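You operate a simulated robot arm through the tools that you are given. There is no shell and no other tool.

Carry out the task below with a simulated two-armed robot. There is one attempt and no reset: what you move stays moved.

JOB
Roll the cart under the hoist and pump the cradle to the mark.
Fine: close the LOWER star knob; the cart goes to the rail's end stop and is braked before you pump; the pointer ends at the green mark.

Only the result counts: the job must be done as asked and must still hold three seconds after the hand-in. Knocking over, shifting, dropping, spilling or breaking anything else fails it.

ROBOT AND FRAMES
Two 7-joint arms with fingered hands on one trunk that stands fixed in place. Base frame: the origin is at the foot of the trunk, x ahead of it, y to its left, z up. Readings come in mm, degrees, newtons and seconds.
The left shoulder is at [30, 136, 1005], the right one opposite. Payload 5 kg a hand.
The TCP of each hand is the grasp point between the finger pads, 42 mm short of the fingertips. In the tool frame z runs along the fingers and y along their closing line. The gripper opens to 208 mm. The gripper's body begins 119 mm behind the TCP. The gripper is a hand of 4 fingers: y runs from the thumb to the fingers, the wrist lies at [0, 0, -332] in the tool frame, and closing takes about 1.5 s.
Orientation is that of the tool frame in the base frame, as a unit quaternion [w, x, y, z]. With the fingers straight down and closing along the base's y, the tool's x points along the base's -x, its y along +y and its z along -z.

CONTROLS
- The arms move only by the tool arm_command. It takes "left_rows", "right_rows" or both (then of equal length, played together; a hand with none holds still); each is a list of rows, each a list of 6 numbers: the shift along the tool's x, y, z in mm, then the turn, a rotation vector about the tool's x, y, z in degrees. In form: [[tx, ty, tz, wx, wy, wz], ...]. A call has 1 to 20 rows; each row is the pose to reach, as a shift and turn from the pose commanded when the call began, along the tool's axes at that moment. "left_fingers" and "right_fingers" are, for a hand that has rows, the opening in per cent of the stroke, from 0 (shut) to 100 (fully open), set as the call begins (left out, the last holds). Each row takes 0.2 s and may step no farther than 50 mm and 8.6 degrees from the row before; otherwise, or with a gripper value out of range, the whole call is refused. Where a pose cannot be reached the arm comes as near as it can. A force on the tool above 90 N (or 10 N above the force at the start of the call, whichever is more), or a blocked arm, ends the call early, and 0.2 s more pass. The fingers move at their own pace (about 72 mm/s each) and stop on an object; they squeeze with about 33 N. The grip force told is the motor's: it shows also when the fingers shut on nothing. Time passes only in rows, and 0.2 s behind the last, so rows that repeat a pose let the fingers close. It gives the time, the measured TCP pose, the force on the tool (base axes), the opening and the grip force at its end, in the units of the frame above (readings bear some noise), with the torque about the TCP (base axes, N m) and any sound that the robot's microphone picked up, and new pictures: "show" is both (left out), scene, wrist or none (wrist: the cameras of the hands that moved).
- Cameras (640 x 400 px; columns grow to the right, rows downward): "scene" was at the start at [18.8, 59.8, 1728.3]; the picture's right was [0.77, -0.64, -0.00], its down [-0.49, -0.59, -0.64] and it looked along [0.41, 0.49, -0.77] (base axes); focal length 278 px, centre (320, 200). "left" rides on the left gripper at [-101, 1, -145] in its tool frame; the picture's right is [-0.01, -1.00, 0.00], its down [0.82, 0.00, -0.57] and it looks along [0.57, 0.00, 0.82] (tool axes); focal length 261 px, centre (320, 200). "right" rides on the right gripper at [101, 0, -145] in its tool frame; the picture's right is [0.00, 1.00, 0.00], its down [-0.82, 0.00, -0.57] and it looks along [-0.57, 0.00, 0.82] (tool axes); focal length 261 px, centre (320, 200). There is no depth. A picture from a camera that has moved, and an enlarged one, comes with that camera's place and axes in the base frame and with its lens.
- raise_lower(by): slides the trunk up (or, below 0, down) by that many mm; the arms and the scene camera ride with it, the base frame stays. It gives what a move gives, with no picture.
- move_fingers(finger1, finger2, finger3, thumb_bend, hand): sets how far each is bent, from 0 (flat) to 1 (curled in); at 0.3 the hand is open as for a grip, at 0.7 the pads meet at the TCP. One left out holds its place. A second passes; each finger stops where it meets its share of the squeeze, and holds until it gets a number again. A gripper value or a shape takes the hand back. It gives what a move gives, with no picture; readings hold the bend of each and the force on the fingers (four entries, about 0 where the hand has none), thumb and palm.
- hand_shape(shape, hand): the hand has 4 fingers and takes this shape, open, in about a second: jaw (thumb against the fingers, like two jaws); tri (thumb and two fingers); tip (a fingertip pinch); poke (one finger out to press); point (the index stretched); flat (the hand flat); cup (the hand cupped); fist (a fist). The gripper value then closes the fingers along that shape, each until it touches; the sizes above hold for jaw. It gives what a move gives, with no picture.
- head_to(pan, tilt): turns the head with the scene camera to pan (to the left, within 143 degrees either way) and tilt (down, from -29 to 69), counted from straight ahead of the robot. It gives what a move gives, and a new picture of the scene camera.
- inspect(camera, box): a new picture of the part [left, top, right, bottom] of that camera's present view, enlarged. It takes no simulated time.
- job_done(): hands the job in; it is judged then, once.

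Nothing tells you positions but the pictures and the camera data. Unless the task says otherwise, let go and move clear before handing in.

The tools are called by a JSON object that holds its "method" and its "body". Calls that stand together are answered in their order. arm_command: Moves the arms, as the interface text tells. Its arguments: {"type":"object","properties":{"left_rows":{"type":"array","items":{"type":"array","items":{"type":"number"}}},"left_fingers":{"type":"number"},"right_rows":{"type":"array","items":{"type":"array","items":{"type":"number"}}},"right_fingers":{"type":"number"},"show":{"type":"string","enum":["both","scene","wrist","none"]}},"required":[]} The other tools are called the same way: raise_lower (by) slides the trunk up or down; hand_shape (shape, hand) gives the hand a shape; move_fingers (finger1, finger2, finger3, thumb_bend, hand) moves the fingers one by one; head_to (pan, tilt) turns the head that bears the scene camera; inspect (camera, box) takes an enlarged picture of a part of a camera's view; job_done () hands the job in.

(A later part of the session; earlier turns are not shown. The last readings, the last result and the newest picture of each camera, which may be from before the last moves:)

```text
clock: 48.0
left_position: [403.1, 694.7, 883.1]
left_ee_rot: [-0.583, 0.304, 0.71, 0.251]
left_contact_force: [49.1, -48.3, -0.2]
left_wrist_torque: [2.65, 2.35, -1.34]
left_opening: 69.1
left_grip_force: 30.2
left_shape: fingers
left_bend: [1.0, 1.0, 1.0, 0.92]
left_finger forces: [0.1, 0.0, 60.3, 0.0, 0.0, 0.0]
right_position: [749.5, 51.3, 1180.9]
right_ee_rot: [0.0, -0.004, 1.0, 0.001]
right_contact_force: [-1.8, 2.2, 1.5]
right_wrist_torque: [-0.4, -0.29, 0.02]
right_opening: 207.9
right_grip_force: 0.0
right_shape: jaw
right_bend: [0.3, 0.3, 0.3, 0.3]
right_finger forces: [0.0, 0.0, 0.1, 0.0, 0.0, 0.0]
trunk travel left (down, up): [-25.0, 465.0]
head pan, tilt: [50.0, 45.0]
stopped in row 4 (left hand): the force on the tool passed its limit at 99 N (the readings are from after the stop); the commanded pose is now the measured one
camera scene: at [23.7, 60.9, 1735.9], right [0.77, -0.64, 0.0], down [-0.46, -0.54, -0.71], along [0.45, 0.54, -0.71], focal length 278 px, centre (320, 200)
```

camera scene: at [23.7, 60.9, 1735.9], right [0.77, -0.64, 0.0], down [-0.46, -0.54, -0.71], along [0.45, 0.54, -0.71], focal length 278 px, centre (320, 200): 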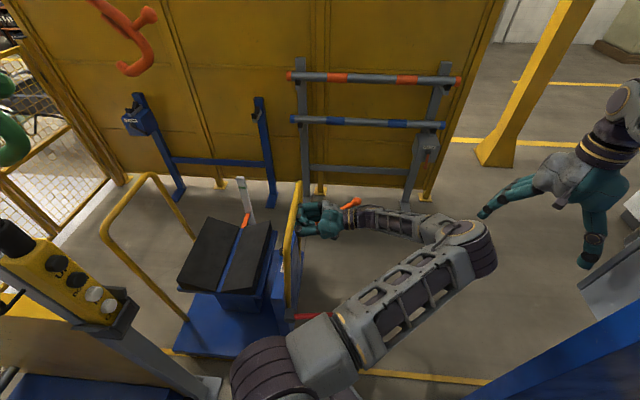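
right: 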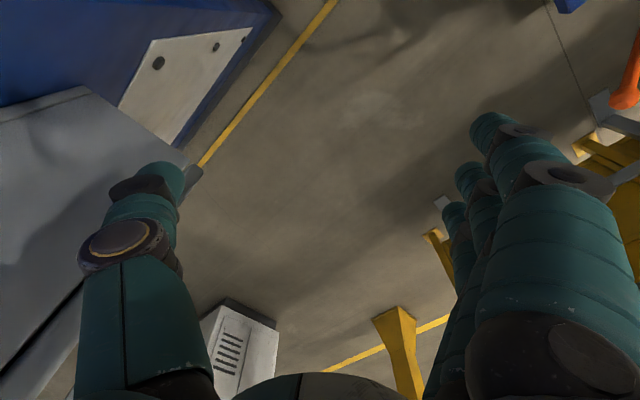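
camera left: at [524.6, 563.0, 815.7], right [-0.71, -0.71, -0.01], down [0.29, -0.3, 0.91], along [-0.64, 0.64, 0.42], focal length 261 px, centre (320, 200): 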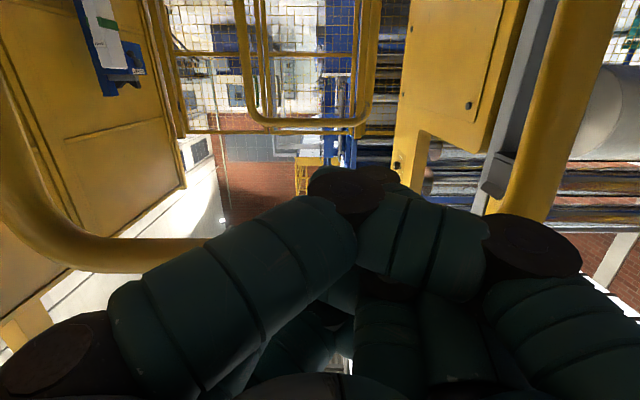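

The bar barely yielded: 99 N at contact, and about 69 N remains, so the cart may be braked right now or have strong friction. I'll check whether anything moved and look at the brake lever.

{"method": "arm_command", "body": {"left_rows": [[0, 0, 0, 0, 0, 0], [0, 0, 0, 0, 0, 0]], "show": "wrist"}}

{"method": "inspect", "body": {"camera": "scene", "box": [200, 180, 400, 330]}}

```text
clock: 48.5
left_position: [402.0, 694.5, 882.9]
left_ee_rot: [-0.587, 0.301, 0.709, 0.25]
left_contact_force: [50.0, -48.1, -10.3]
left_wrist_torque: [2.6, 2.66, -1.43]
left_opening: 68.8
left_grip_force: 33.4
left_shape: fingers
left_bend: [1.0, 1.0, 1.0, 0.92]
left_finger forces: [0.1, 0.0, 66.4, 0.0, 0.1, 0.0]
right_position: [753.1, 46.0, 1178.2]
right_ee_rot: [-0.002, -0.001, 1.0, 0.001]
right_contact_force: [0.0, 0.2, 0.6]
right_wrist_torque: [-0.01, 0.06, 0.02]
right_opening: 207.7
right_grip_force: 0.0
right_shape: jaw
right_bend: [0.3, 0.3, 0.3, 0.3]
right_finger forces: [0.0, 0.0, 0.0, 0.0, 0.0, 0.0]
trunk travel left (down, up): [-25.0, 465.0]
head pan, tilt: [50.0, 45.0]
camera left: at [514.6, 578.2, 811.6], right [-0.72, -0.69, -0.01], down [0.28, -0.3, 0.91], along [-0.63, 0.66, 0.41], focal length 261 px, centre (320, 200)
```

left: 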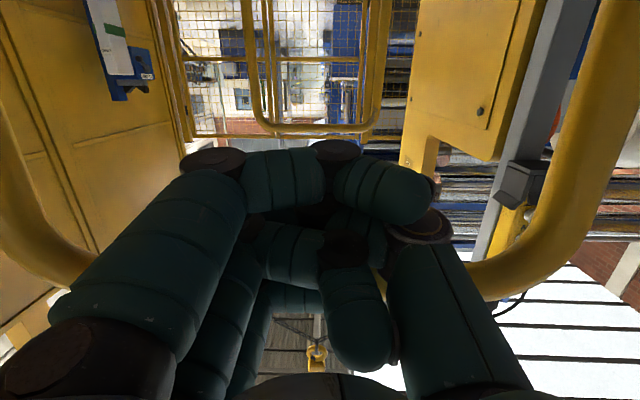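

```text
2.67 times, centred on (300, 255) of scene
camera zoom: at [27.7, 59.3, 1735.6], right [0.77, -0.64, 0.0], down [-0.46, -0.54, -0.71], along [0.45, 0.54, -0.71], focal length 740 px, centre (373, 53)
```

zoom: 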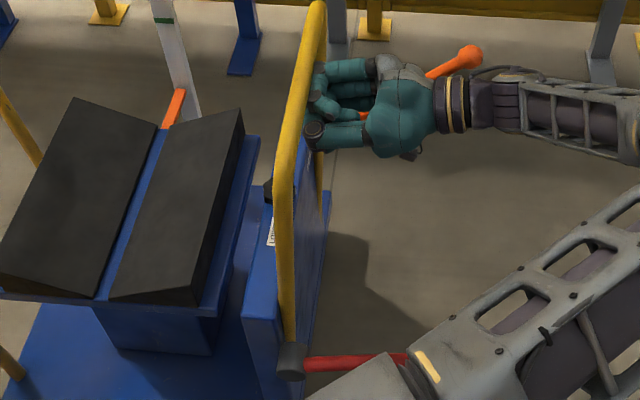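

The cart stays put under a steady 69 N, so its brake is most likely set now. I'll back off, and move the left hand (tool down) above the red brake lever at about (424, 361, 581) to look at it.

{"method": "arm_command", "body": {"left_rows": [[-5.2, 0, -29.6, 0, 0, 0], [-10.4, 0, -59.1, 0, 0, 0], [-5.8, 0, -90.4, 0, -8, 0], [0.6, -20, -111.8, 0, -16, 0], [6.9, -45, -133.3, 0, -24, 0], [13.3, -70, -154.7, 0, -32, 0], [14.7, -95, -175.3, 0, -40, 0], [12.1, -120, -190, 0, -48, 0], [4.6, -145, -204, 0, -56, 0], [-7.9, -170, -217, 0, -64, 0], [-25.2, -195, -229.2, 0, -72, 0], [-42.6, -215, -241.3, 0, -80, 0]], "show": "both"}}

```text
clock: 51.1
left_position: [411.0, 372.5, 887.7]
left_ee_rot: [0.007, 0.389, 0.921, -0.001]
left_contact_force: [-0.6, 0.1, -0.1]
left_wrist_torque: [0.03, -0.04, 0.02]
left_opening: 69.1
left_grip_force: 0.0
left_shape: fingers
left_bend: [1.0, 1.0, 1.0, 0.92]
left_finger forces: [0.0, 0.0, 0.1, 0.1, 0.1, 0.0]
right_position: [749.8, 48.9, 1181.8]
right_ee_rot: [0.001, -0.001, 1.0, 0.0]
right_contact_force: [-0.7, -0.1, -0.1]
right_wrist_torque: [-0.1, -0.08, 0.04]
right_opening: 207.5
right_grip_force: 0.1
right_shape: jaw
right_bend: [0.3, 0.3, 0.3, 0.3]
right_finger forces: [0.0, 0.0, 0.0, 0.0, 0.0, 0.0]
trunk travel left (down, up): [-25.0, 465.0]
head pan, tilt: [50.0, 45.0]
camera scene: at [21.5, 63.7, 1735.6], right [0.77, -0.64, 0.0], down [-0.45, -0.54, -0.71], along [0.45, 0.54, -0.71], focal length 278 px, centre (320, 200)
camera left: at [480.6, 301.8, 1033.5], right [-0.71, -0.7, 0.0], down [-0.58, 0.59, 0.56], along [-0.39, 0.4, -0.83], focal length 261 px, centre (320, 200)
```

scene: 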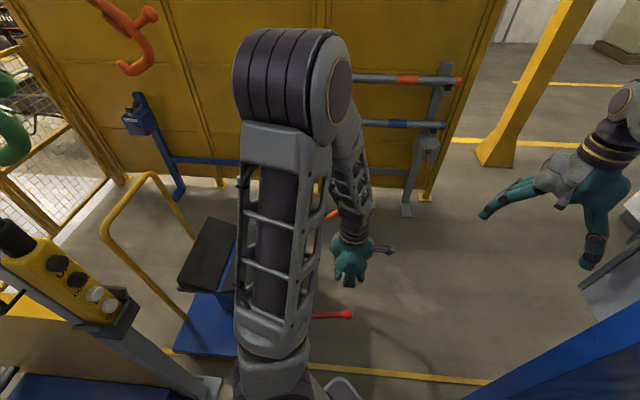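
left: 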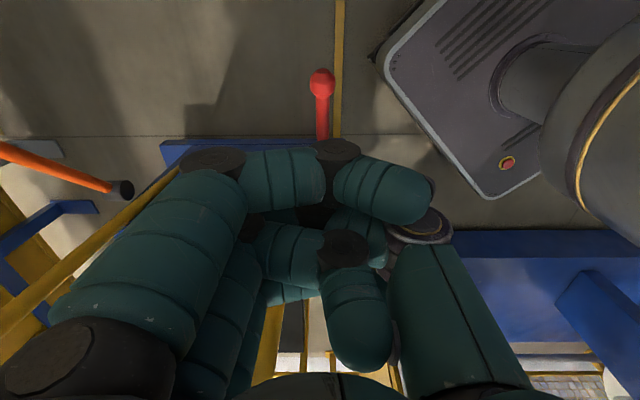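

The ball shows where predicted (s≈−46, w≈552, z≈581). I'll open the hand and have a close look at the lever and its pivot.

{"method": "hand_shape", "body": {"hand": "left", "shape": "jaw"}}

{"method": "inspect", "body": {"camera": "left", "box": [220, 40, 420, 240]}}

{"method": "inspect", "body": {"camera": "scene", "box": [280, 270, 380, 340]}}

```text
clock: 52.0
left_position: [410.6, 372.5, 886.2]
left_ee_rot: [0.004, 0.39, 0.921, -0.002]
left_contact_force: [0.0, 0.6, -0.7]
left_wrist_torque: [-0.01, -0.01, 0.01]
left_opening: 207.6
left_grip_force: 0.1
left_shape: jaw
left_bend: [0.3, 0.3, 0.3, 0.3]
left_finger forces: [0.0, 0.0, 0.1, 0.0, 0.0, 0.0]
right_position: [750.2, 48.1, 1180.4]
right_ee_rot: [0.0, -0.001, 1.0, 0.0]
right_contact_force: [-1.4, 0.9, -0.5]
right_wrist_torque: [0.02, 0.04, 0.02]
right_opening: 208.1
right_grip_force: 0.0
right_shape: jaw
right_bend: [0.3, 0.3, 0.3, 0.3]
right_finger forces: [0.0, 0.0, 0.0, 0.0, 0.0, 0.1]
trunk travel left (down, up): [-25.0, 465.0]
head pan, tilt: [50.0, 45.0]
```

```text
2.00 times, centred on (320, 140) of left
camera zoom: at [481.1, 301.4, 1033.0], right [-0.71, -0.7, 0.0], down [-0.58, 0.59, 0.56], along [-0.39, 0.4, -0.83], focal length 521 px, centre (320, 320)
```

zoom: 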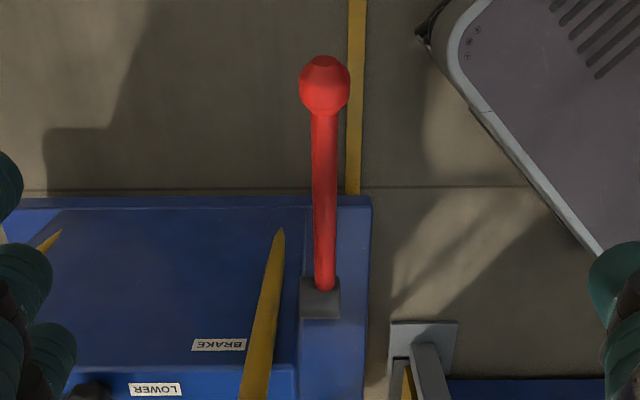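

```text
5.71 times, centred on (330, 305) of scene
camera zoom: at [22.4, 62.9, 1735.6], right [0.77, -0.64, 0.0], down [-0.45, -0.54, -0.71], along [0.45, 0.54, -0.71], focal length 1586 px, centre (263, -400)
```

zoom: 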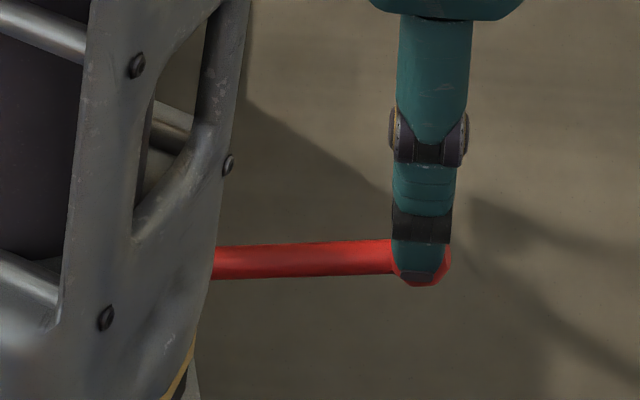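

I'll descend with a partly open jaw straddling the brake ball and grip it, to feel which way the lever moves.

{"method": "arm_command", "body": {"left_rows": [[-10, -1, 35, 0, 0, 0], [-20, -2, 75, 0, 0, 0], [-22, -2, 115, 0, 0, 0], [-22, -2, 155, 0, 0, 0], [-22, -2, 195, 0, 0, 0], [-22, -2, 230, 0, 0, 0], [-22, -2, 230, 0, 0, 0]], "left_fingers": 55, "show": "wrist"}}

```text
clock: 53.6
left_position: [425.0, 351.6, 658.7]
left_ee_rot: [0.005, 0.389, 0.921, -0.003]
left_contact_force: [-0.7, 0.4, -0.1]
left_wrist_torque: [0.03, -0.03, 0.0]
left_opening: 115.1
left_grip_force: 0.1
left_shape: jaw
left_bend: [0.72, 0.72, 0.72, 0.7]
left_finger forces: [0.1, 0.0, 0.0, 0.0, 0.0, 0.1]
right_position: [749.0, 48.0, 1180.8]
right_ee_rot: [0.001, -0.002, 1.0, -0.001]
right_contact_force: [-0.9, -1.2, -0.1]
right_wrist_torque: [0.01, -0.03, -0.02]
right_opening: 207.8
right_grip_force: 0.1
right_shape: jaw
right_bend: [0.3, 0.3, 0.3, 0.3]
right_finger forces: [0.0, 0.0, 0.0, 0.0, 0.0, 0.0]
trunk travel left (down, up): [-25.0, 465.0]
head pan, tilt: [50.0, 45.0]
camera left: at [494.5, 278.9, 805.4], right [-0.71, -0.7, 0.0], down [-0.58, 0.59, 0.56], along [-0.39, 0.4, -0.83], focal length 261 px, centre (320, 200)
```

left: 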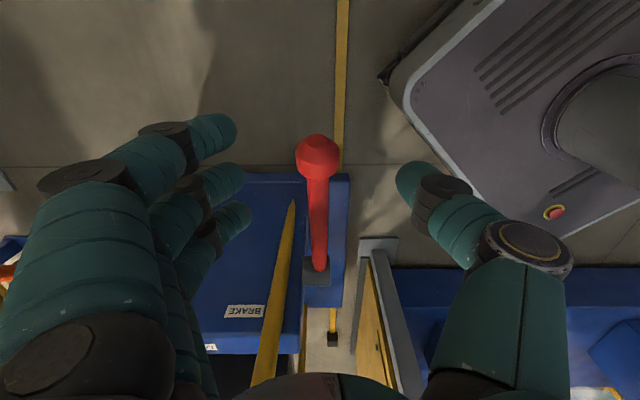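

Well aligned. Descend the remaining ~75 mm and close on the ball.

{"method": "arm_command", "body": {"left_rows": [[2, 0, 25, 0, 0, 0], [3, 0, 50, 0, 0, 0], [4, 0, 75, 0, 0, 0], [4, 0, 75, 0, 0, 0]], "show": "none"}}

{"method": "arm_command", "body": {"left_rows": [[0, 0, 0, 0, 0, 0], [0, 0, 0, 0, 0, 0], [0, 0, 0, 0, 0, 0], [0, 0, 0, 0, 0, 0], [0, 0, 0, 0, 0, 0], [0, 0, 0, 0, 0, 0]], "left_fingers": 0, "show": "wrist"}}

```text
clock: 54.6
left_position: [423.0, 355.6, 580.7]
left_ee_rot: [0.006, 0.389, 0.921, -0.003]
left_contact_force: [-0.2, -0.2, 0.1]
left_wrist_torque: [0.01, -0.02, 0.01]
left_opening: 115.1
left_grip_force: 0.0
left_shape: jaw
left_bend: [0.72, 0.72, 0.72, 0.7]
left_finger forces: [0.0, 0.0, 0.1, 0.0, 0.0, 0.1]
right_position: [751.0, 48.7, 1181.4]
right_ee_rot: [0.001, -0.002, 1.0, 0.0]
right_contact_force: [0.2, -0.4, -1.1]
right_wrist_torque: [0.04, -0.04, -0.03]
right_opening: 207.9
right_grip_force: 0.1
right_shape: jaw
right_bend: [0.3, 0.3, 0.3, 0.3]
right_finger forces: [0.1, 0.0, 0.0, 0.0, 0.0, 0.0]
trunk travel left (down, up): [-25.0, 465.0]
head pan, tilt: [50.0, 45.0]
```

```text
clock: 56.0
left_position: [421.1, 355.0, 581.1]
left_ee_rot: [0.004, 0.389, 0.921, -0.004]
left_contact_force: [-6.0, -7.1, -3.9]
left_wrist_torque: [-0.07, -0.02, -0.45]
left_opening: 13.2
left_grip_force: 32.7
left_shape: jaw
left_bend: [0.7, 0.71, 0.71, 0.72]
left_finger forces: [0.1, 8.7, 9.4, 0.1, 26.2, 0.0]
right_position: [749.5, 48.6, 1181.3]
right_ee_rot: [0.001, -0.002, 1.0, 0.0]
right_contact_force: [-0.2, -0.4, -0.2]
right_wrist_torque: [0.0, 0.0, 0.02]
right_opening: 207.7
right_grip_force: 0.0
right_shape: jaw
right_bend: [0.3, 0.3, 0.3, 0.3]
right_finger forces: [0.0, 0.0, 0.0, 0.0, 0.0, 0.0]
trunk travel left (down, up): [-25.0, 465.0]
head pan, tilt: [50.0, 45.0]
camera left: at [492.2, 283.1, 727.9], right [-0.71, -0.7, 0.0], down [-0.58, 0.59, 0.56], along [-0.4, 0.4, -0.83], focal length 261 px, centre (320, 200)
```

left: 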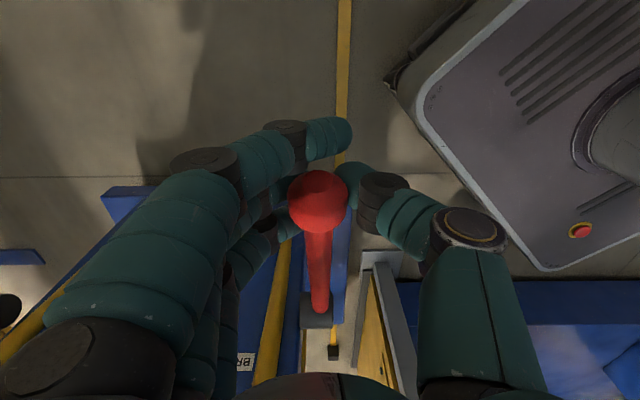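

The fingers hold the lever just behind the ball. I'll try lifting it gently along its arc (~25 mm) and read the force.

{"method": "arm_command", "body": {"left_rows": [[1.7, 0, -4.7, 0, 0, 0], [3.4, 0, -9.4, 0, 0, 0], [5.1, 0, -14.1, 0, 0, 0], [6.8, 0, -18.8, 0, 0, 0], [8.6, 0, -23.5, 0, 0, 0], [8.6, 0, -23.5, 0, 0, 0]], "show": "wrist"}}

```text
clock: 57.5
left_position: [417.8, 362.1, 605.8]
left_ee_rot: [0.005, 0.389, 0.921, -0.003]
left_contact_force: [-16.6, -11.6, -6.5]
left_wrist_torque: [-0.25, 0.02, -0.25]
left_opening: 11.9
left_grip_force: 33.6
left_shape: jaw
left_bend: [0.7, 0.72, 0.71, 0.72]
left_finger forces: [0.0, 5.3, 8.7, 0.0, 27.5, 0.0]
right_position: [749.7, 48.8, 1180.9]
right_ee_rot: [0.0, -0.002, 1.0, 0.0]
right_contact_force: [-0.5, 1.1, -0.9]
right_wrist_torque: [0.0, -0.02, 0.01]
right_opening: 207.8
right_grip_force: 0.0
right_shape: jaw
right_bend: [0.3, 0.3, 0.3, 0.3]
right_finger forces: [0.1, 0.0, 0.0, 0.1, 0.0, 0.1]
trunk travel left (down, up): [-25.0, 465.0]
head pan, tilt: [50.0, 45.0]
camera left: at [488.2, 290.3, 752.7], right [-0.71, -0.7, 0.0], down [-0.58, 0.59, 0.56], along [-0.39, 0.4, -0.83], focal length 261 px, centre (320, 200)
```

left: 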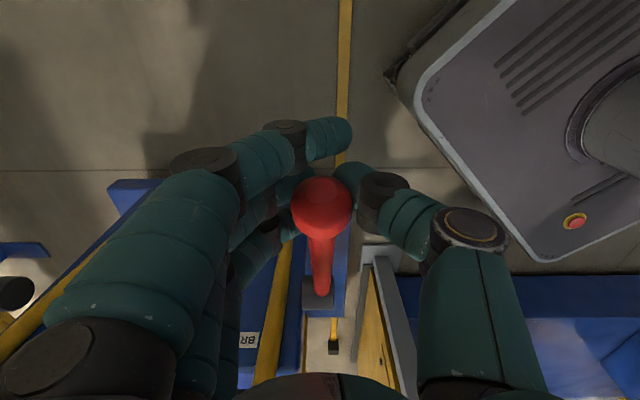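

The lever follows upward with hardly any force, so it was not against an upper stop. I'll continue lifting along the arc to find its end.

{"method": "arm_command", "body": {"left_rows": [[5, 0, -10.5, 0, 0, 0], [10.7, 0, -20.6, 0, 0, 0], [18, 0, -32.5, 0, 0, 0], [25.9, 0, -44, 0, 0, 0], [34.4, 0, -55, 0, 0, 0], [43.4, 0, -65.6, 0, 0, 0], [53, 0, -75.6, 0, 0, 0], [63.1, 0, -85.3, 0, 0, 0]], "show": "wrist"}}

```text
clock: 59.2
left_position: [371.8, 407.7, 689.2]
left_ee_rot: [0.006, 0.389, 0.921, -0.002]
left_contact_force: [-0.6, 0.5, -0.3]
left_wrist_torque: [-0.02, -0.02, -0.03]
left_opening: 7.2
left_grip_force: 33.2
left_shape: jaw
left_bend: [0.7, 0.73, 0.73, 0.73]
left_finger forces: [0.0, 0.0, 0.0, 0.0, 0.0, 0.0]
right_position: [749.5, 48.2, 1181.8]
right_ee_rot: [0.0, -0.001, 1.0, 0.0]
right_contact_force: [0.4, 0.1, -1.0]
right_wrist_torque: [-0.03, -0.06, -0.02]
right_opening: 207.7
right_grip_force: 0.1
right_shape: jaw
right_bend: [0.3, 0.3, 0.3, 0.3]
right_finger forces: [0.1, 0.0, 0.1, 0.0, 0.1, 0.0]
trunk travel left (down, up): [-25.0, 465.0]
head pan, tilt: [50.0, 45.0]
camera left: at [442.4, 336.4, 835.5], right [-0.71, -0.7, 0.0], down [-0.58, 0.59, 0.56], along [-0.39, 0.4, -0.83], focal length 261 px, centre (320, 200)
```

left: 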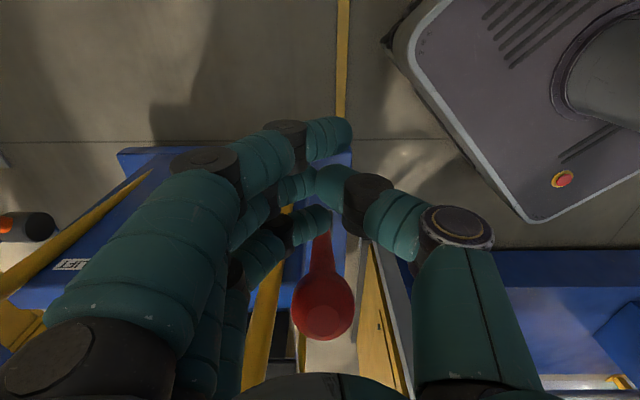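

The lever slipped out of the fingers and now stands much higher (~60°). I'll back away (operator side and up) and look at it.

{"method": "arm_command", "body": {"left_rows": [[-30, 0, -10, 0, 0, 0], [-60, 0, -30, 0, 0, 0], [-80, 0, -70, 0, 0, 0], [-90, 0, -110, 0, 0, 0], [-90, 0, -150, 0, 0, 0], [-90, 0, -190, 0, 0, 0]], "left_fingers": 100, "show": "both"}}

{"method": "inspect", "body": {"camera": "left", "box": [220, 80, 420, 280]}}

```text
clock: 60.6
left_position: [433.0, 346.7, 880.0]
left_ee_rot: [0.006, 0.388, 0.922, -0.002]
left_contact_force: [-0.1, 0.8, 0.2]
left_wrist_torque: [0.01, -0.06, 0.01]
left_opening: 208.1
left_grip_force: 0.1
left_shape: jaw
left_bend: [0.3, 0.3, 0.3, 0.3]
left_finger forces: [0.0, 0.1, 0.1, 0.1, 0.0, 0.1]
right_position: [749.3, 47.6, 1181.4]
right_ee_rot: [0.001, -0.001, 1.0, 0.0]
right_contact_force: [0.0, -0.2, 0.2]
right_wrist_torque: [0.01, -0.03, 0.01]
right_opening: 207.8
right_grip_force: 0.1
right_shape: jaw
right_bend: [0.3, 0.3, 0.3, 0.3]
right_finger forces: [0.0, 0.1, 0.0, 0.0, 0.0, 0.0]
trunk travel left (down, up): [-25.0, 465.0]
head pan, tilt: [50.0, 45.0]
camera scene: at [21.4, 62.7, 1735.7], right [0.77, -0.64, 0.0], down [-0.45, -0.54, -0.71], along [0.45, 0.54, -0.71], focal length 278 px, centre (320, 200)
camera left: at [503.3, 274.8, 1026.4], right [-0.71, -0.7, 0.0], down [-0.58, 0.59, 0.56], along [-0.39, 0.4, -0.83], focal length 261 px, centre (320, 200)
```

scene: 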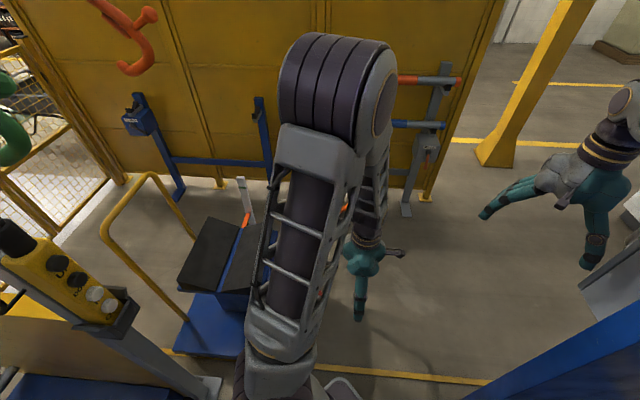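
left: 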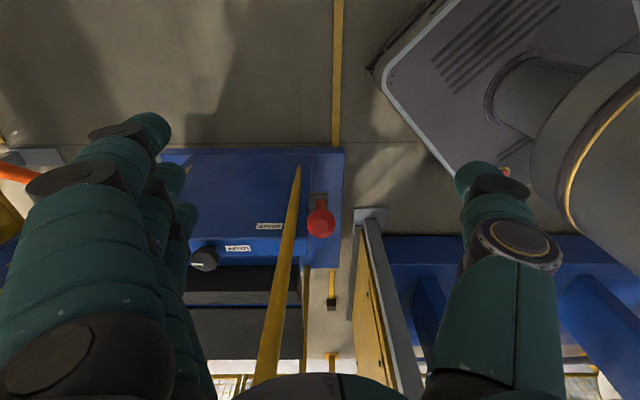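

```text
2.00 times, centred on (320, 180) of left
camera zoom: at [503.3, 274.8, 1026.4], right [-0.71, -0.7, 0.0], down [-0.58, 0.59, 0.56], along [-0.39, 0.4, -0.83], focal length 521 px, centre (320, 240)
```

zoom: 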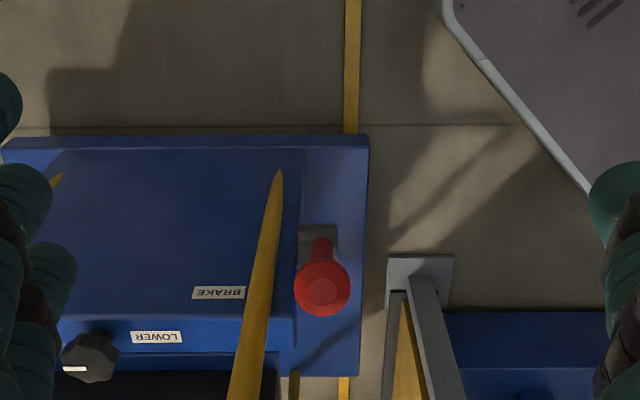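

The lever now stays at about 62°, which should be the released position. I'll fold the fist again and return to the push pose behind the handle bar.

{"method": "move_fingers", "body": {"hand": "left", "finger1": 1.0, "finger2": 1.0, "finger3": 1.0, "thumb_bend": 1.0}}

{"method": "arm_command", "body": {"left_rows": [[15, 20, -15, 0, 8, 0], [30, 45, -30, 0, 16, 0], [45, 70, -40, 0, 24, 0], [60, 95, -45, 0, 32, 0], [75, 120, -45, 0, 40, 0], [95, 145, -40, 0, 48, 0], [115, 170, -35, 0, 56, 0], [135, 195, -30, 0, 64, 0], [155, 217, -20, 0, 72, 0], [180, 217, -12, 0, 80, 0], [200, 217, -8, 0, 80, 0], [215, 217, -8, 0, 80, 0]], "show": "both"}}

```text
clock: 61.6
left_position: [432.8, 346.2, 879.0]
left_ee_rot: [0.007, 0.389, 0.921, -0.003]
left_contact_force: [-1.3, 1.1, 0.5]
left_wrist_torque: [-0.03, 0.0, -0.02]
left_opening: 68.8
left_grip_force: 0.1
left_shape: fingers
left_bend: [1.0, 0.91, 1.0, 1.0]
left_finger forces: [0.0, 0.0, 0.1, 0.1, 0.0, 0.0]
right_position: [750.5, 48.8, 1179.9]
right_ee_rot: [0.0, -0.002, 1.0, 0.001]
right_contact_force: [-0.5, -0.5, -0.4]
right_wrist_torque: [0.04, -0.02, -0.04]
right_opening: 208.1
right_grip_force: 0.0
right_shape: jaw
right_bend: [0.3, 0.3, 0.3, 0.3]
right_finger forces: [0.1, 0.1, 0.0, 0.1, 0.0, 0.0]
trunk travel left (down, up): [-25.0, 465.0]
head pan, tilt: [50.0, 45.0]
```

```text
clock: 64.2
left_position: [442.1, 650.9, 885.6]
left_ee_rot: [-0.588, 0.299, 0.71, 0.248]
left_contact_force: [0.3, 1.4, -0.4]
left_wrist_torque: [-0.02, 0.02, 0.03]
left_opening: 69.7
left_grip_force: 0.2
left_shape: fingers
left_bend: [1.0, 0.95, 1.0, 1.0]
left_finger forces: [0.1, 0.1, 0.0, 0.1, 0.0, 0.1]
right_position: [750.1, 47.2, 1181.8]
right_ee_rot: [0.0, -0.001, 1.0, 0.0]
right_contact_force: [0.3, 1.6, 0.1]
right_wrist_torque: [-0.05, 0.0, 0.0]
right_opening: 207.9
right_grip_force: 0.0
right_shape: jaw
right_bend: [0.3, 0.3, 0.3, 0.3]
right_finger forces: [0.1, 0.0, 0.0, 0.0, 0.0, 0.1]
trunk travel left (down, up): [-25.0, 465.0]
head pan, tilt: [50.0, 45.0]
camera scene: at [22.6, 63.0, 1735.7], right [0.77, -0.64, 0.0], down [-0.45, -0.54, -0.71], along [0.45, 0.54, -0.71], focal length 278 px, centre (320, 200)
camera left: at [555.5, 534.4, 814.9], right [-0.72, -0.7, 0.0], down [0.28, -0.3, 0.91], along [-0.64, 0.65, 0.41], focal length 261 px, centre (320, 200)
```

scene: 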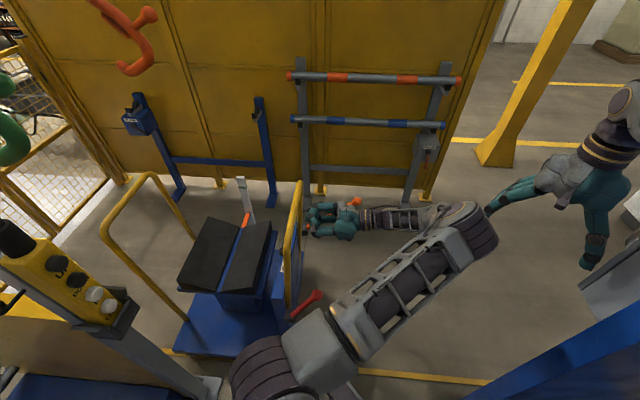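
left: 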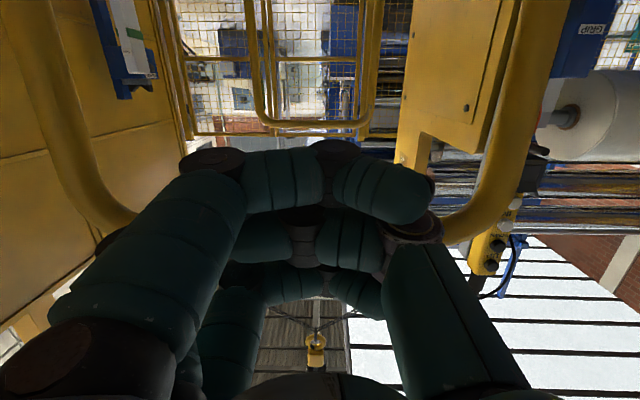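

Back in the push pose (TCP s≈148). I'll approach and push gently with small steps, ramping up slowly.

{"method": "arm_command", "body": {"left_rows": [[3.1, 0, 16.7, 0, 0, 0], [6.1, 0, 33.4, 0, 0, 0], [8.3, 0, 45.2, 0, 0, 0], [9.4, 0, 51.1, 0, 0, 0], [10.1, 0, 55, 0, 0, 0], [10.8, 0, 59, 0, 0, 0], [11.5, 0, 62.9, 0, 0, 0], [12.2, 0, 66.8, 0, 0, 0], [13, 0, 70.8, 0, 0, 0], [13.9, 0, 75.7, 0, 0, 0], [14.8, 0, 80.6, 0, 0, 0], [15.8, 0, 86.5, 0, 0, 0], [16.9, 0, 92.4, 0, 0, 0], [18, 0, 98.3, 0, 0, 0]], "show": "scene"}}

```text
clock: 67.2
left_position: [368.4, 720.9, 887.2]
left_ee_rot: [-0.589, 0.298, 0.709, 0.248]
left_contact_force: [1.1, -1.8, -2.9]
left_wrist_torque: [0.12, 0.09, -0.01]
left_opening: 70.0
left_grip_force: 0.6
left_shape: fingers
left_bend: [1.0, 0.95, 1.0, 1.0]
left_finger forces: [0.1, 0.0, 2.6, 0.2, 0.0, 0.0]
right_position: [749.6, 48.6, 1181.2]
right_ee_rot: [0.0, -0.002, 1.0, 0.0]
right_contact_force: [1.1, 0.0, -0.2]
right_wrist_torque: [-0.02, -0.02, -0.01]
right_opening: 207.9
right_grip_force: 0.1
right_shape: jaw
right_bend: [0.3, 0.3, 0.3, 0.3]
right_finger forces: [0.0, 0.0, 0.0, 0.0, 0.0, 0.1]
trunk travel left (down, up): [-25.0, 465.0]
head pan, tilt: [50.0, 45.0]
camera scene: at [22.6, 63.1, 1735.6], right [0.77, -0.64, 0.0], down [-0.45, -0.54, -0.71], along [0.45, 0.54, -0.71], focal length 278 px, centre (320, 200)
```

scene: 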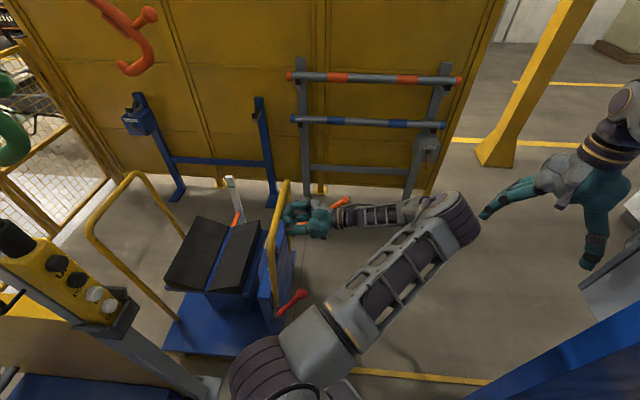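

The cart rolls freely now (2–3 N), so lever-up is released. I'll keep pushing along the rail at a modest speed, slowing at the end of each stretch.

{"method": "arm_command", "body": {"left_rows": [[1.8, 0, 9.8, 0, 0, 0], [4.5, 0, 24.6, 0, 0, 0], [7.7, 0, 42.3, 0, 0, 0], [11, 0, 60, 0, 0, 0], [14.2, 0, 77.7, 0, 0, 0], [17.5, 0, 95.4, 0, 0, 0], [20.7, 0, 113, 0, 0, 0], [23.9, 0, 130.7, 0, 0, 0], [27.2, 0, 148.4, 0, 0, 0], [30.4, 0, 166.1, 0, 0, 0], [33.7, 0, 183.8, 0, 0, 0], [36, 0, 196.6, 0, 0, 0], [37.8, 0, 206.4, 0, 0, 0], [39, 0, 213, 0, 0, 0]], "show": "both"}}

```text
clock: 70.2
left_position: [218.5, 877.2, 885.6]
left_ee_rot: [-0.589, 0.298, 0.71, 0.247]
left_contact_force: [0.2, 0.3, -0.2]
left_wrist_torque: [0.01, -0.02, -0.02]
left_opening: 69.4
left_grip_force: 0.7
left_shape: fingers
left_bend: [1.0, 0.95, 1.0, 1.0]
left_finger forces: [0.0, 0.1, 0.3, 0.0, 0.0, 0.0]
right_position: [749.9, 48.1, 1179.8]
right_ee_rot: [0.0, -0.001, 1.0, 0.0]
right_contact_force: [0.1, -0.5, 0.5]
right_wrist_torque: [0.01, -0.04, 0.01]
right_opening: 208.0
right_grip_force: 0.0
right_shape: jaw
right_bend: [0.3, 0.3, 0.3, 0.3]
right_finger forces: [0.1, 0.0, 0.0, 0.1, 0.1, 0.0]
trunk travel left (down, up): [-25.0, 465.0]
head pan, tilt: [50.0, 45.0]
camera scene: at [22.2, 63.1, 1735.7], right [0.77, -0.64, 0.0], down [-0.45, -0.54, -0.71], along [0.45, 0.54, -0.71], focal length 278 px, centre (320, 200)
camera left: at [331.5, 761.2, 813.7], right [-0.71, -0.7, 0.0], down [0.28, -0.3, 0.91], along [-0.64, 0.65, 0.41], focal length 261 px, centre (320, 200)
```

scene: 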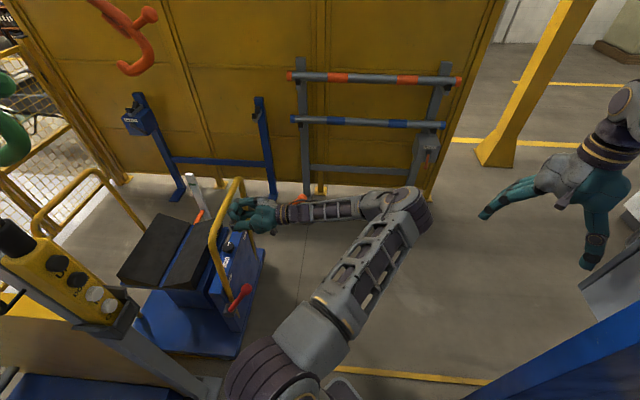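
left: 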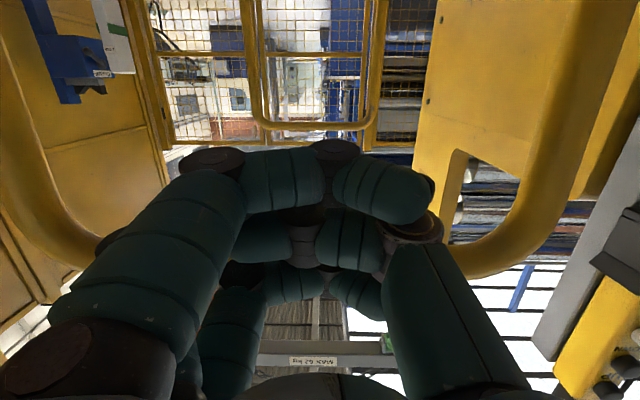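

The cart has moved about 26 cm. I'll turn the head to watch the cart's front, pendant, and end stop.

{"method": "head_to", "body": {"pan": 80, "tilt": 45}}

```text
clock: 71.2
left_position: [219.7, 876.1, 884.4]
left_ee_rot: [-0.588, 0.3, 0.709, 0.249]
left_contact_force: [0.4, -0.8, -0.1]
left_wrist_torque: [-0.02, 0.04, 0.01]
left_opening: 69.8
left_grip_force: 0.0
left_shape: fingers
left_bend: [1.0, 0.95, 1.0, 1.0]
left_finger forces: [0.0, 0.1, 0.1, 0.0, 0.1, 0.0]
right_position: [749.3, 48.2, 1180.3]
right_ee_rot: [0.0, -0.002, 1.0, -0.001]
right_contact_force: [0.4, 0.1, -0.5]
right_wrist_torque: [-0.01, 0.01, 0.01]
right_opening: 207.6
right_grip_force: 0.0
right_shape: jaw
right_bend: [0.3, 0.3, 0.3, 0.3]
right_finger forces: [0.1, 0.1, 0.0, 0.0, 0.0, 0.0]
trunk travel left (down, up): [-25.0, 465.0]
head pan, tilt: [80.0, 45.0]
camera scene: at [-15.7, 80.7, 1735.6], right [0.98, -0.17, 0.0], down [-0.12, -0.7, -0.71], along [0.12, 0.7, -0.71], focal length 278 px, centre (320, 200)
```

scene: 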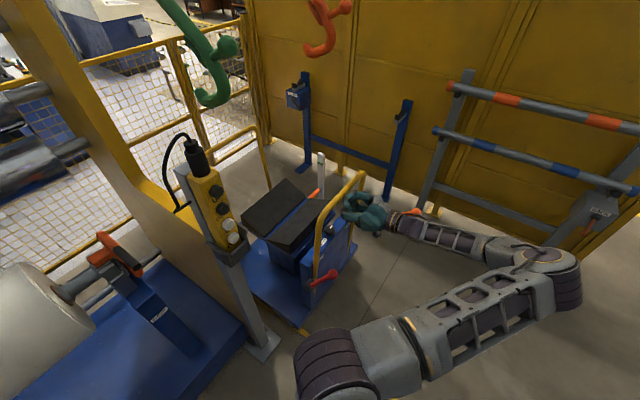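

The path ahead looks clear. I'll push another ~20 cm.

{"method": "arm_command", "body": {"left_rows": [[1.8, 0, 9.8, 0, 0, 0], [4.5, 0, 24.6, 0, 0, 0], [7.2, 0, 39.3, 0, 0, 0], [9.9, 0, 54.1, 0, 0, 0], [12.6, 0, 68.8, 0, 0, 0], [15.3, 0, 83.6, 0, 0, 0], [18, 0, 98.3, 0, 0, 0], [20.7, 0, 113, 0, 0, 0], [23.4, 0, 127.8, 0, 0, 0], [26.1, 0, 142.5, 0, 0, 0], [28.8, 0, 157.3, 0, 0, 0], [31, 0, 169, 0, 0, 0], [32.4, 0, 177, 0, 0, 0], [33.3, 0, 182, 0, 0, 0]], "show": "both"}}

```text
clock: 73.8
left_position: [112.6, 999.4, 871.4]
left_ee_rot: [-0.58, 0.309, 0.711, 0.249]
left_contact_force: [25.4, -25.8, -20.2]
left_wrist_torque: [1.99, 1.89, 0.05]
left_opening: 70.1
left_grip_force: 18.2
left_shape: fingers
left_bend: [1.0, 0.95, 1.0, 1.0]
left_finger forces: [0.1, 0.1, 36.4, 0.0, 0.0, 0.0]
right_position: [748.8, 54.8, 1182.7]
right_ee_rot: [0.002, -0.003, 1.0, 0.001]
right_contact_force: [-0.8, 1.5, 0.3]
right_wrist_torque: [-0.24, -0.21, 0.04]
right_opening: 207.9
right_grip_force: 0.1
right_shape: jaw
right_bend: [0.3, 0.3, 0.3, 0.3]
right_finger forces: [0.0, 0.0, 0.1, 0.0, 0.0, 0.1]
trunk travel left (down, up): [-25.0, 465.0]
head pan, tilt: [80.0, 45.0]
stopped in row 13 (left hand): the force on the tool passed its limit at 96 N (the readings are from after the stop); the commanded pose is now the measured one
camera scene: at [-15.7, 82.4, 1735.6], right [0.98, -0.17, 0.0], down [-0.12, -0.7, -0.71], along [0.12, 0.7, -0.71], focal length 278 px, centre (320, 200)
camera left: at [225.1, 880.4, 802.8], right [-0.73, -0.69, 0.0], down [0.27, -0.29, 0.92], along [-0.63, 0.67, 0.39], focal length 261 px, centre (320, 200)
```

scene: 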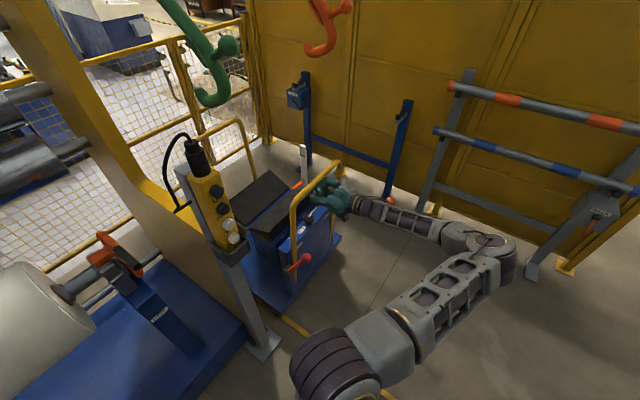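
left: 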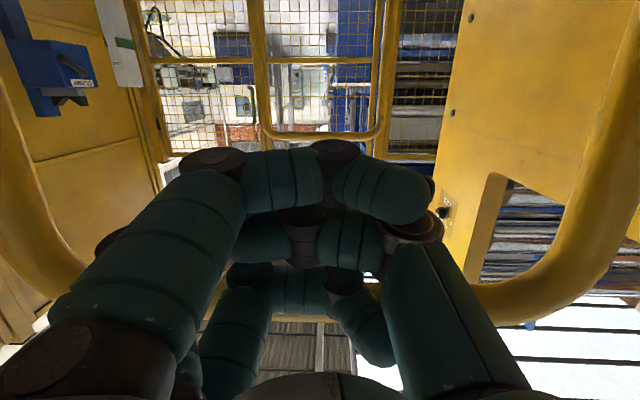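

The cart met firm resistance after about 42 cm of total travel. I need to verify that this is the end stop rather than something else; zooming in.

{"method": "inspect", "body": {"camera": "scene", "box": [180, 80, 380, 230]}}

{"method": "inspect", "body": {"camera": "scene", "box": [160, 200, 360, 370]}}

{"method": "head_to", "body": {"pan": 100, "tilt": 50}}

```text
2.67 times, centred on (280, 155) of scene
camera zoom: at [-15.7, 82.4, 1735.6], right [0.98, -0.17, 0.0], down [-0.12, -0.7, -0.71], along [0.12, 0.7, -0.71], focal length 740 px, centre (427, 320)
```

zoom: 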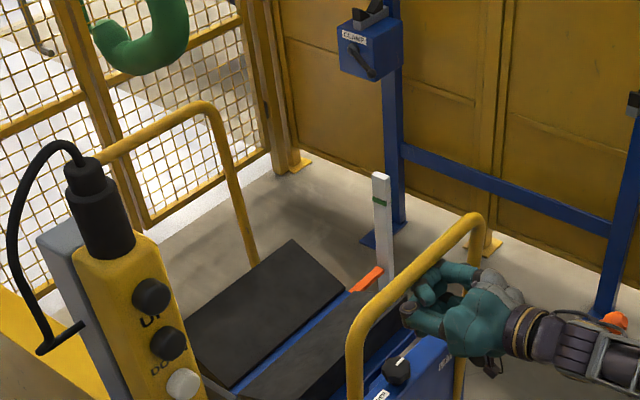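

```text
2.35 times, centred on (260, 285) of scene
camera zoom: at [-15.7, 82.4, 1735.6], right [0.98, -0.17, 0.0], down [-0.12, -0.7, -0.71], along [0.12, 0.7, -0.71], focal length 653 px, centre (461, 0)
```

zoom: 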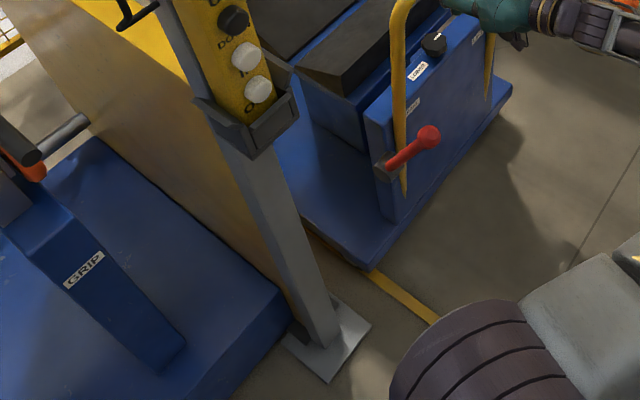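

```text
clock: 74.7
left_position: [112.2, 998.8, 871.8]
left_ee_rot: [-0.582, 0.308, 0.711, 0.247]
left_contact_force: [22.2, -21.3, -38.2]
left_wrist_torque: [2.11, 1.9, 0.29]
left_opening: 70.0
left_grip_force: 24.5
left_shape: fingers
left_bend: [1.0, 0.95, 1.0, 1.0]
left_finger forces: [0.0, 0.0, 49.4, 0.0, 0.0, 0.0]
right_position: [750.8, 51.4, 1180.5]
right_ee_rot: [-0.001, -0.002, 1.0, -0.001]
right_contact_force: [0.5, -0.7, -0.3]
right_wrist_torque: [0.02, -0.01, 0.02]
right_opening: 207.8
right_grip_force: 0.1
right_shape: jaw
right_bend: [0.3, 0.3, 0.3, 0.3]
right_finger forces: [0.0, 0.1, 0.1, 0.0, 0.0, 0.1]
trunk travel left (down, up): [-25.0, 465.0]
head pan, tilt: [100.0, 50.0]
camera scene: at [-40.9, 78.6, 1728.6], right [0.98, 0.17, 0.0], down [0.13, -0.76, -0.64], along [-0.11, 0.63, -0.77], focal length 278 px, centre (320, 200)
```

scene: 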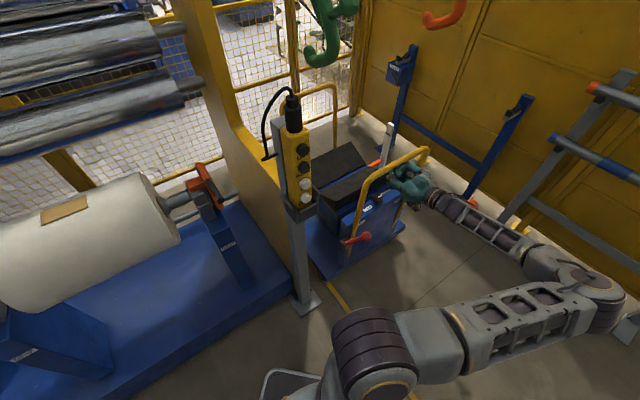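

The estimates for the platform front (≈s 1274 now) and the stop block (≈s 1312–1350) are consistent with the end stop. I'll withdraw the fist, turn the hand downward near the brake lever, and check the stop through the wrist camera.

{"method": "arm_command", "body": {"left_rows": [[-6, 0, -29.4, 0, 0, 0], [-7.1, 0, -59.8, 0, 0, 0], [2.6, -15, -87.3, 0, -8, 0], [19.2, -35, -106.1, 0, -16, 0], [41.6, -60, -121, 0, -24, 0], [64.4, -85, -134, 0, -32, 0], [78.1, -110, -141.9, 0, -40, 0], [90, -135, -148.5, 0, -48, 0], [96.8, -160, -149.9, 0, -56, 0], [101.7, -185, -151, 0, -64, 0], [101.7, -210, -151, 0, -72, 0], [101.7, -236, -151, 0, -78, 0]], "show": "both"}}

```text
clock: 77.3
left_position: [24.7, 742.2, 1007.5]
left_ee_rot: [-0.005, 0.394, 0.919, 0.002]
left_contact_force: [0.3, -0.6, 0.1]
left_wrist_torque: [-0.01, -0.12, 0.02]
left_opening: 70.0
left_grip_force: 0.0
left_shape: fingers
left_bend: [1.0, 0.95, 1.0, 1.0]
left_finger forces: [0.0, 0.0, 0.0, 0.1, 0.0, 0.1]
right_position: [746.0, 50.4, 1183.0]
right_ee_rot: [0.002, -0.002, 1.0, 0.0]
right_contact_force: [-1.6, 0.3, 2.0]
right_wrist_torque: [-0.09, -0.17, 0.01]
right_opening: 207.8
right_grip_force: 0.2
right_shape: jaw
right_bend: [0.3, 0.3, 0.3, 0.3]
right_finger forces: [0.0, 0.0, 0.0, 0.1, 0.0, 0.0]
trunk travel left (down, up): [-25.0, 465.0]
head pan, tilt: [100.0, 50.0]
camera scene: at [-46.1, 77.0, 1728.7], right [0.98, 0.17, 0.0], down [0.13, -0.75, -0.64], along [-0.11, 0.63, -0.77], focal length 278 px, centre (320, 200)
camera left: at [96.3, 668.1, 1151.8], right [-0.72, -0.69, 0.0], down [-0.56, 0.59, 0.58], along [-0.4, 0.42, -0.81], focal length 261 px, centre (320, 200)
```

scene: 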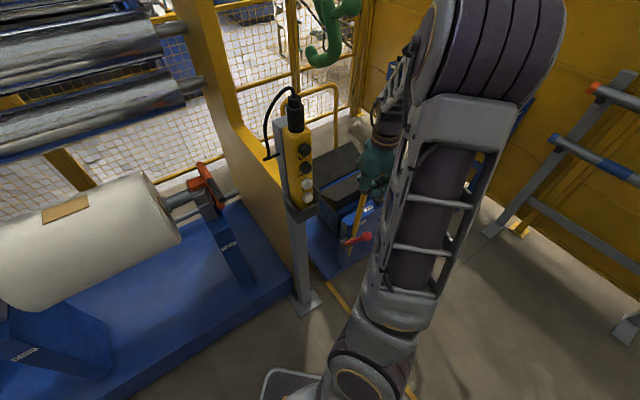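
left: 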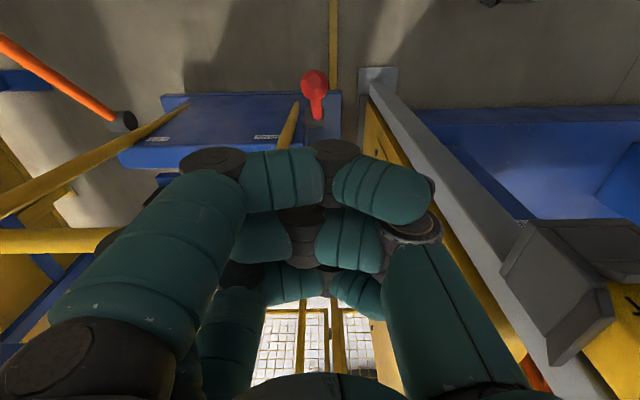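

The hand is near the lever and pendant with space. I'll open the fingers briefly to see the end stop past them.

{"method": "hand_shape", "body": {"hand": "left", "shape": "jaw"}}

{"method": "inspect", "body": {"camera": "left", "box": [180, 60, 500, 400]}}

{"method": "inspect", "body": {"camera": "left", "box": [270, 130, 430, 260]}}

```text
clock: 78.2
left_position: [25.3, 741.6, 1007.4]
left_ee_rot: [-0.007, 0.394, 0.919, 0.002]
left_contact_force: [0.1, -0.7, -0.1]
left_wrist_torque: [-0.02, -0.01, 0.03]
left_opening: 207.7
left_grip_force: 0.0
left_shape: jaw
left_bend: [0.3, 0.3, 0.3, 0.3]
left_finger forces: [0.0, 0.0, 0.0, 0.0, 0.0, 0.0]
right_position: [748.6, 49.5, 1180.5]
right_ee_rot: [0.001, -0.002, 1.0, 0.001]
right_contact_force: [-0.6, -0.5, 0.1]
right_wrist_torque: [0.0, -0.01, -0.01]
right_opening: 207.8
right_grip_force: 0.0
right_shape: jaw
right_bend: [0.3, 0.3, 0.3, 0.3]
right_finger forces: [0.0, 0.0, 0.0, 0.1, 0.0, 0.0]
trunk travel left (down, up): [-25.0, 465.0]
head pan, tilt: [100.0, 50.0]
```

```text
1.18 times, centred on (340, 230) of left
camera zoom: at [98.2, 667.9, 1151.7], right [-0.72, -0.69, 0.0], down [-0.56, 0.59, 0.58], along [-0.41, 0.42, -0.81], focal length 307 px, centre (296, 165)
```

zoom: 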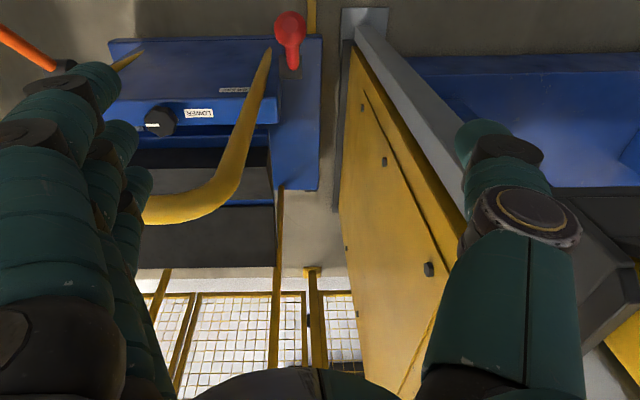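

```text
3.08 times, centred on (350, 195) of left
camera zoom: at [98.2, 667.9, 1151.7], right [-0.72, -0.69, 0.0], down [-0.56, 0.59, 0.58], along [-0.41, 0.42, -0.81], focal length 802 px, centre (228, 215)
```

zoom: 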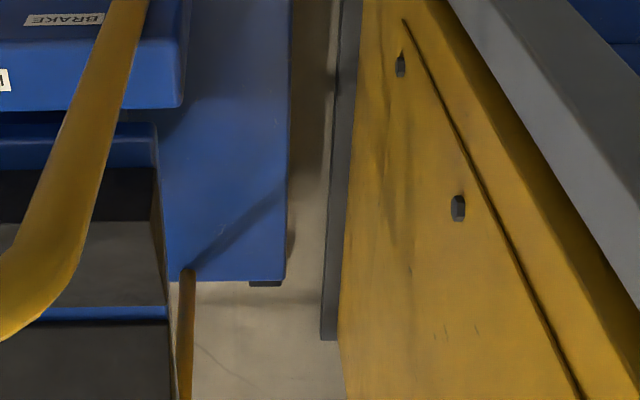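

The black stop block now just peeks out at the platform's front edge, so the cart is against the end stop. Lowering the brake lever must not drag the cart back, so I'll press its ball straight down with a fist whose finger segments run along the rail direction. First refold the fist and turn the hand.

{"method": "move_fingers", "body": {"hand": "left", "finger1": 1.0, "finger2": 1.0, "finger3": 1.0, "thumb_bend": 1.0}}

{"method": "arm_command", "body": {"left_rows": [[-4.4, 1.5, 14, 0, 0, -8.3], [-8.8, 3, 28, 0, 0, -16.6], [-13.2, 4.5, 42, 0, 0, -24.9], [-17.6, 6, 56, 0, 0, -33.2], [-22, 7.5, 70, 0, 0, -41.5], [-26.4, 9, 84, 0, 0, -49.8], [-30.8, 10.5, 98, 0, 0, -58.1], [-35.2, 12, 112, 0, 0, -66.4], [-39.6, 13.5, 126, 0, 0, -74.7], [-44, 15, 140, 0, 0, -83], [-48, 16, 155, 0, 0, -91]], "show": "both"}}

```text
clock: 79.2
left_position: [25.0, 742.8, 1008.1]
left_ee_rot: [-0.007, 0.393, 0.919, 0.001]
left_contact_force: [-1.0, -1.1, -0.5]
left_wrist_torque: [-0.01, 0.03, -0.01]
left_opening: 69.0
left_grip_force: 0.0
left_shape: fingers
left_bend: [1.0, 0.91, 1.0, 1.0]
left_finger forces: [0.1, 0.0, 0.1, 0.0, 0.1, 0.0]
right_position: [749.6, 48.4, 1181.3]
right_ee_rot: [0.001, -0.001, 1.0, 0.0]
right_contact_force: [-0.4, 0.5, 0.0]
right_wrist_torque: [0.02, 0.02, 0.02]
right_opening: 207.6
right_grip_force: 0.1
right_shape: jaw
right_bend: [0.3, 0.3, 0.3, 0.3]
right_finger forces: [0.0, 0.1, 0.0, 0.0, 0.0, 0.0]
trunk travel left (down, up): [-25.0, 465.0]
head pan, tilt: [100.0, 50.0]
```

```text
clock: 81.6
left_position: [67.3, 721.2, 851.2]
left_ee_rot: [-0.004, -0.381, 0.925, 0.006]
left_contact_force: [-0.3, 0.5, -0.3]
left_wrist_torque: [-0.02, 0.02, -0.03]
left_opening: 69.7
left_grip_force: 0.1
left_shape: fingers
left_bend: [1.0, 0.95, 1.0, 1.0]
left_finger forces: [0.0, 0.0, 0.0, 0.0, 0.1, 0.1]
right_position: [748.9, 50.6, 1181.4]
right_ee_rot: [-0.001, -0.002, 1.0, 0.001]
right_contact_force: [1.1, 0.6, 0.0]
right_wrist_torque: [-0.05, 0.03, 0.0]
right_opening: 207.6
right_grip_force: 0.0
right_shape: jaw
right_bend: [0.3, 0.3, 0.3, 0.3]
right_finger forces: [0.1, 0.0, 0.1, 0.1, 0.0, 0.0]
trunk travel left (down, up): [-25.0, 465.0]
head pan, tilt: [100.0, 50.0]
camera scene: at [-43.3, 77.0, 1728.7], right [0.98, 0.17, 0.0], down [0.13, -0.75, -0.64], along [-0.11, 0.63, -0.77], focal length 278 px, centre (320, 200)
camera left: at [141.8, 789.9, 996.4], right [0.71, -0.71, -0.01], down [-0.57, -0.58, 0.57], along [-0.41, -0.4, -0.82], focal length 261 px, centre (320, 200)
```

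scene: 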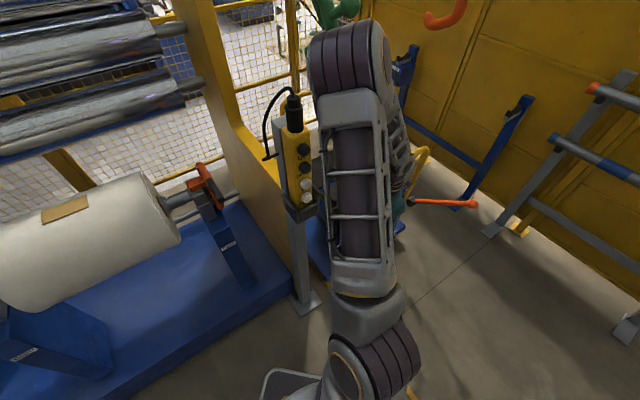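
left: 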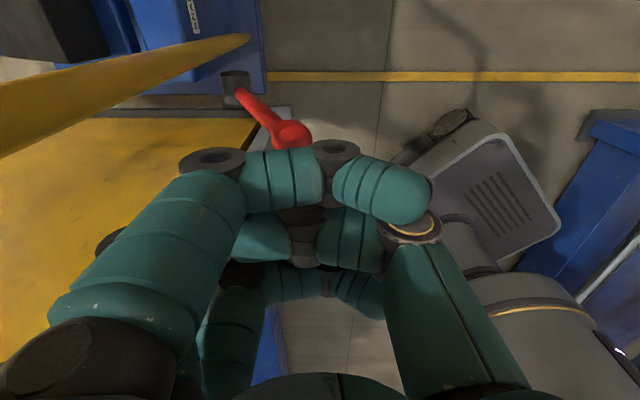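

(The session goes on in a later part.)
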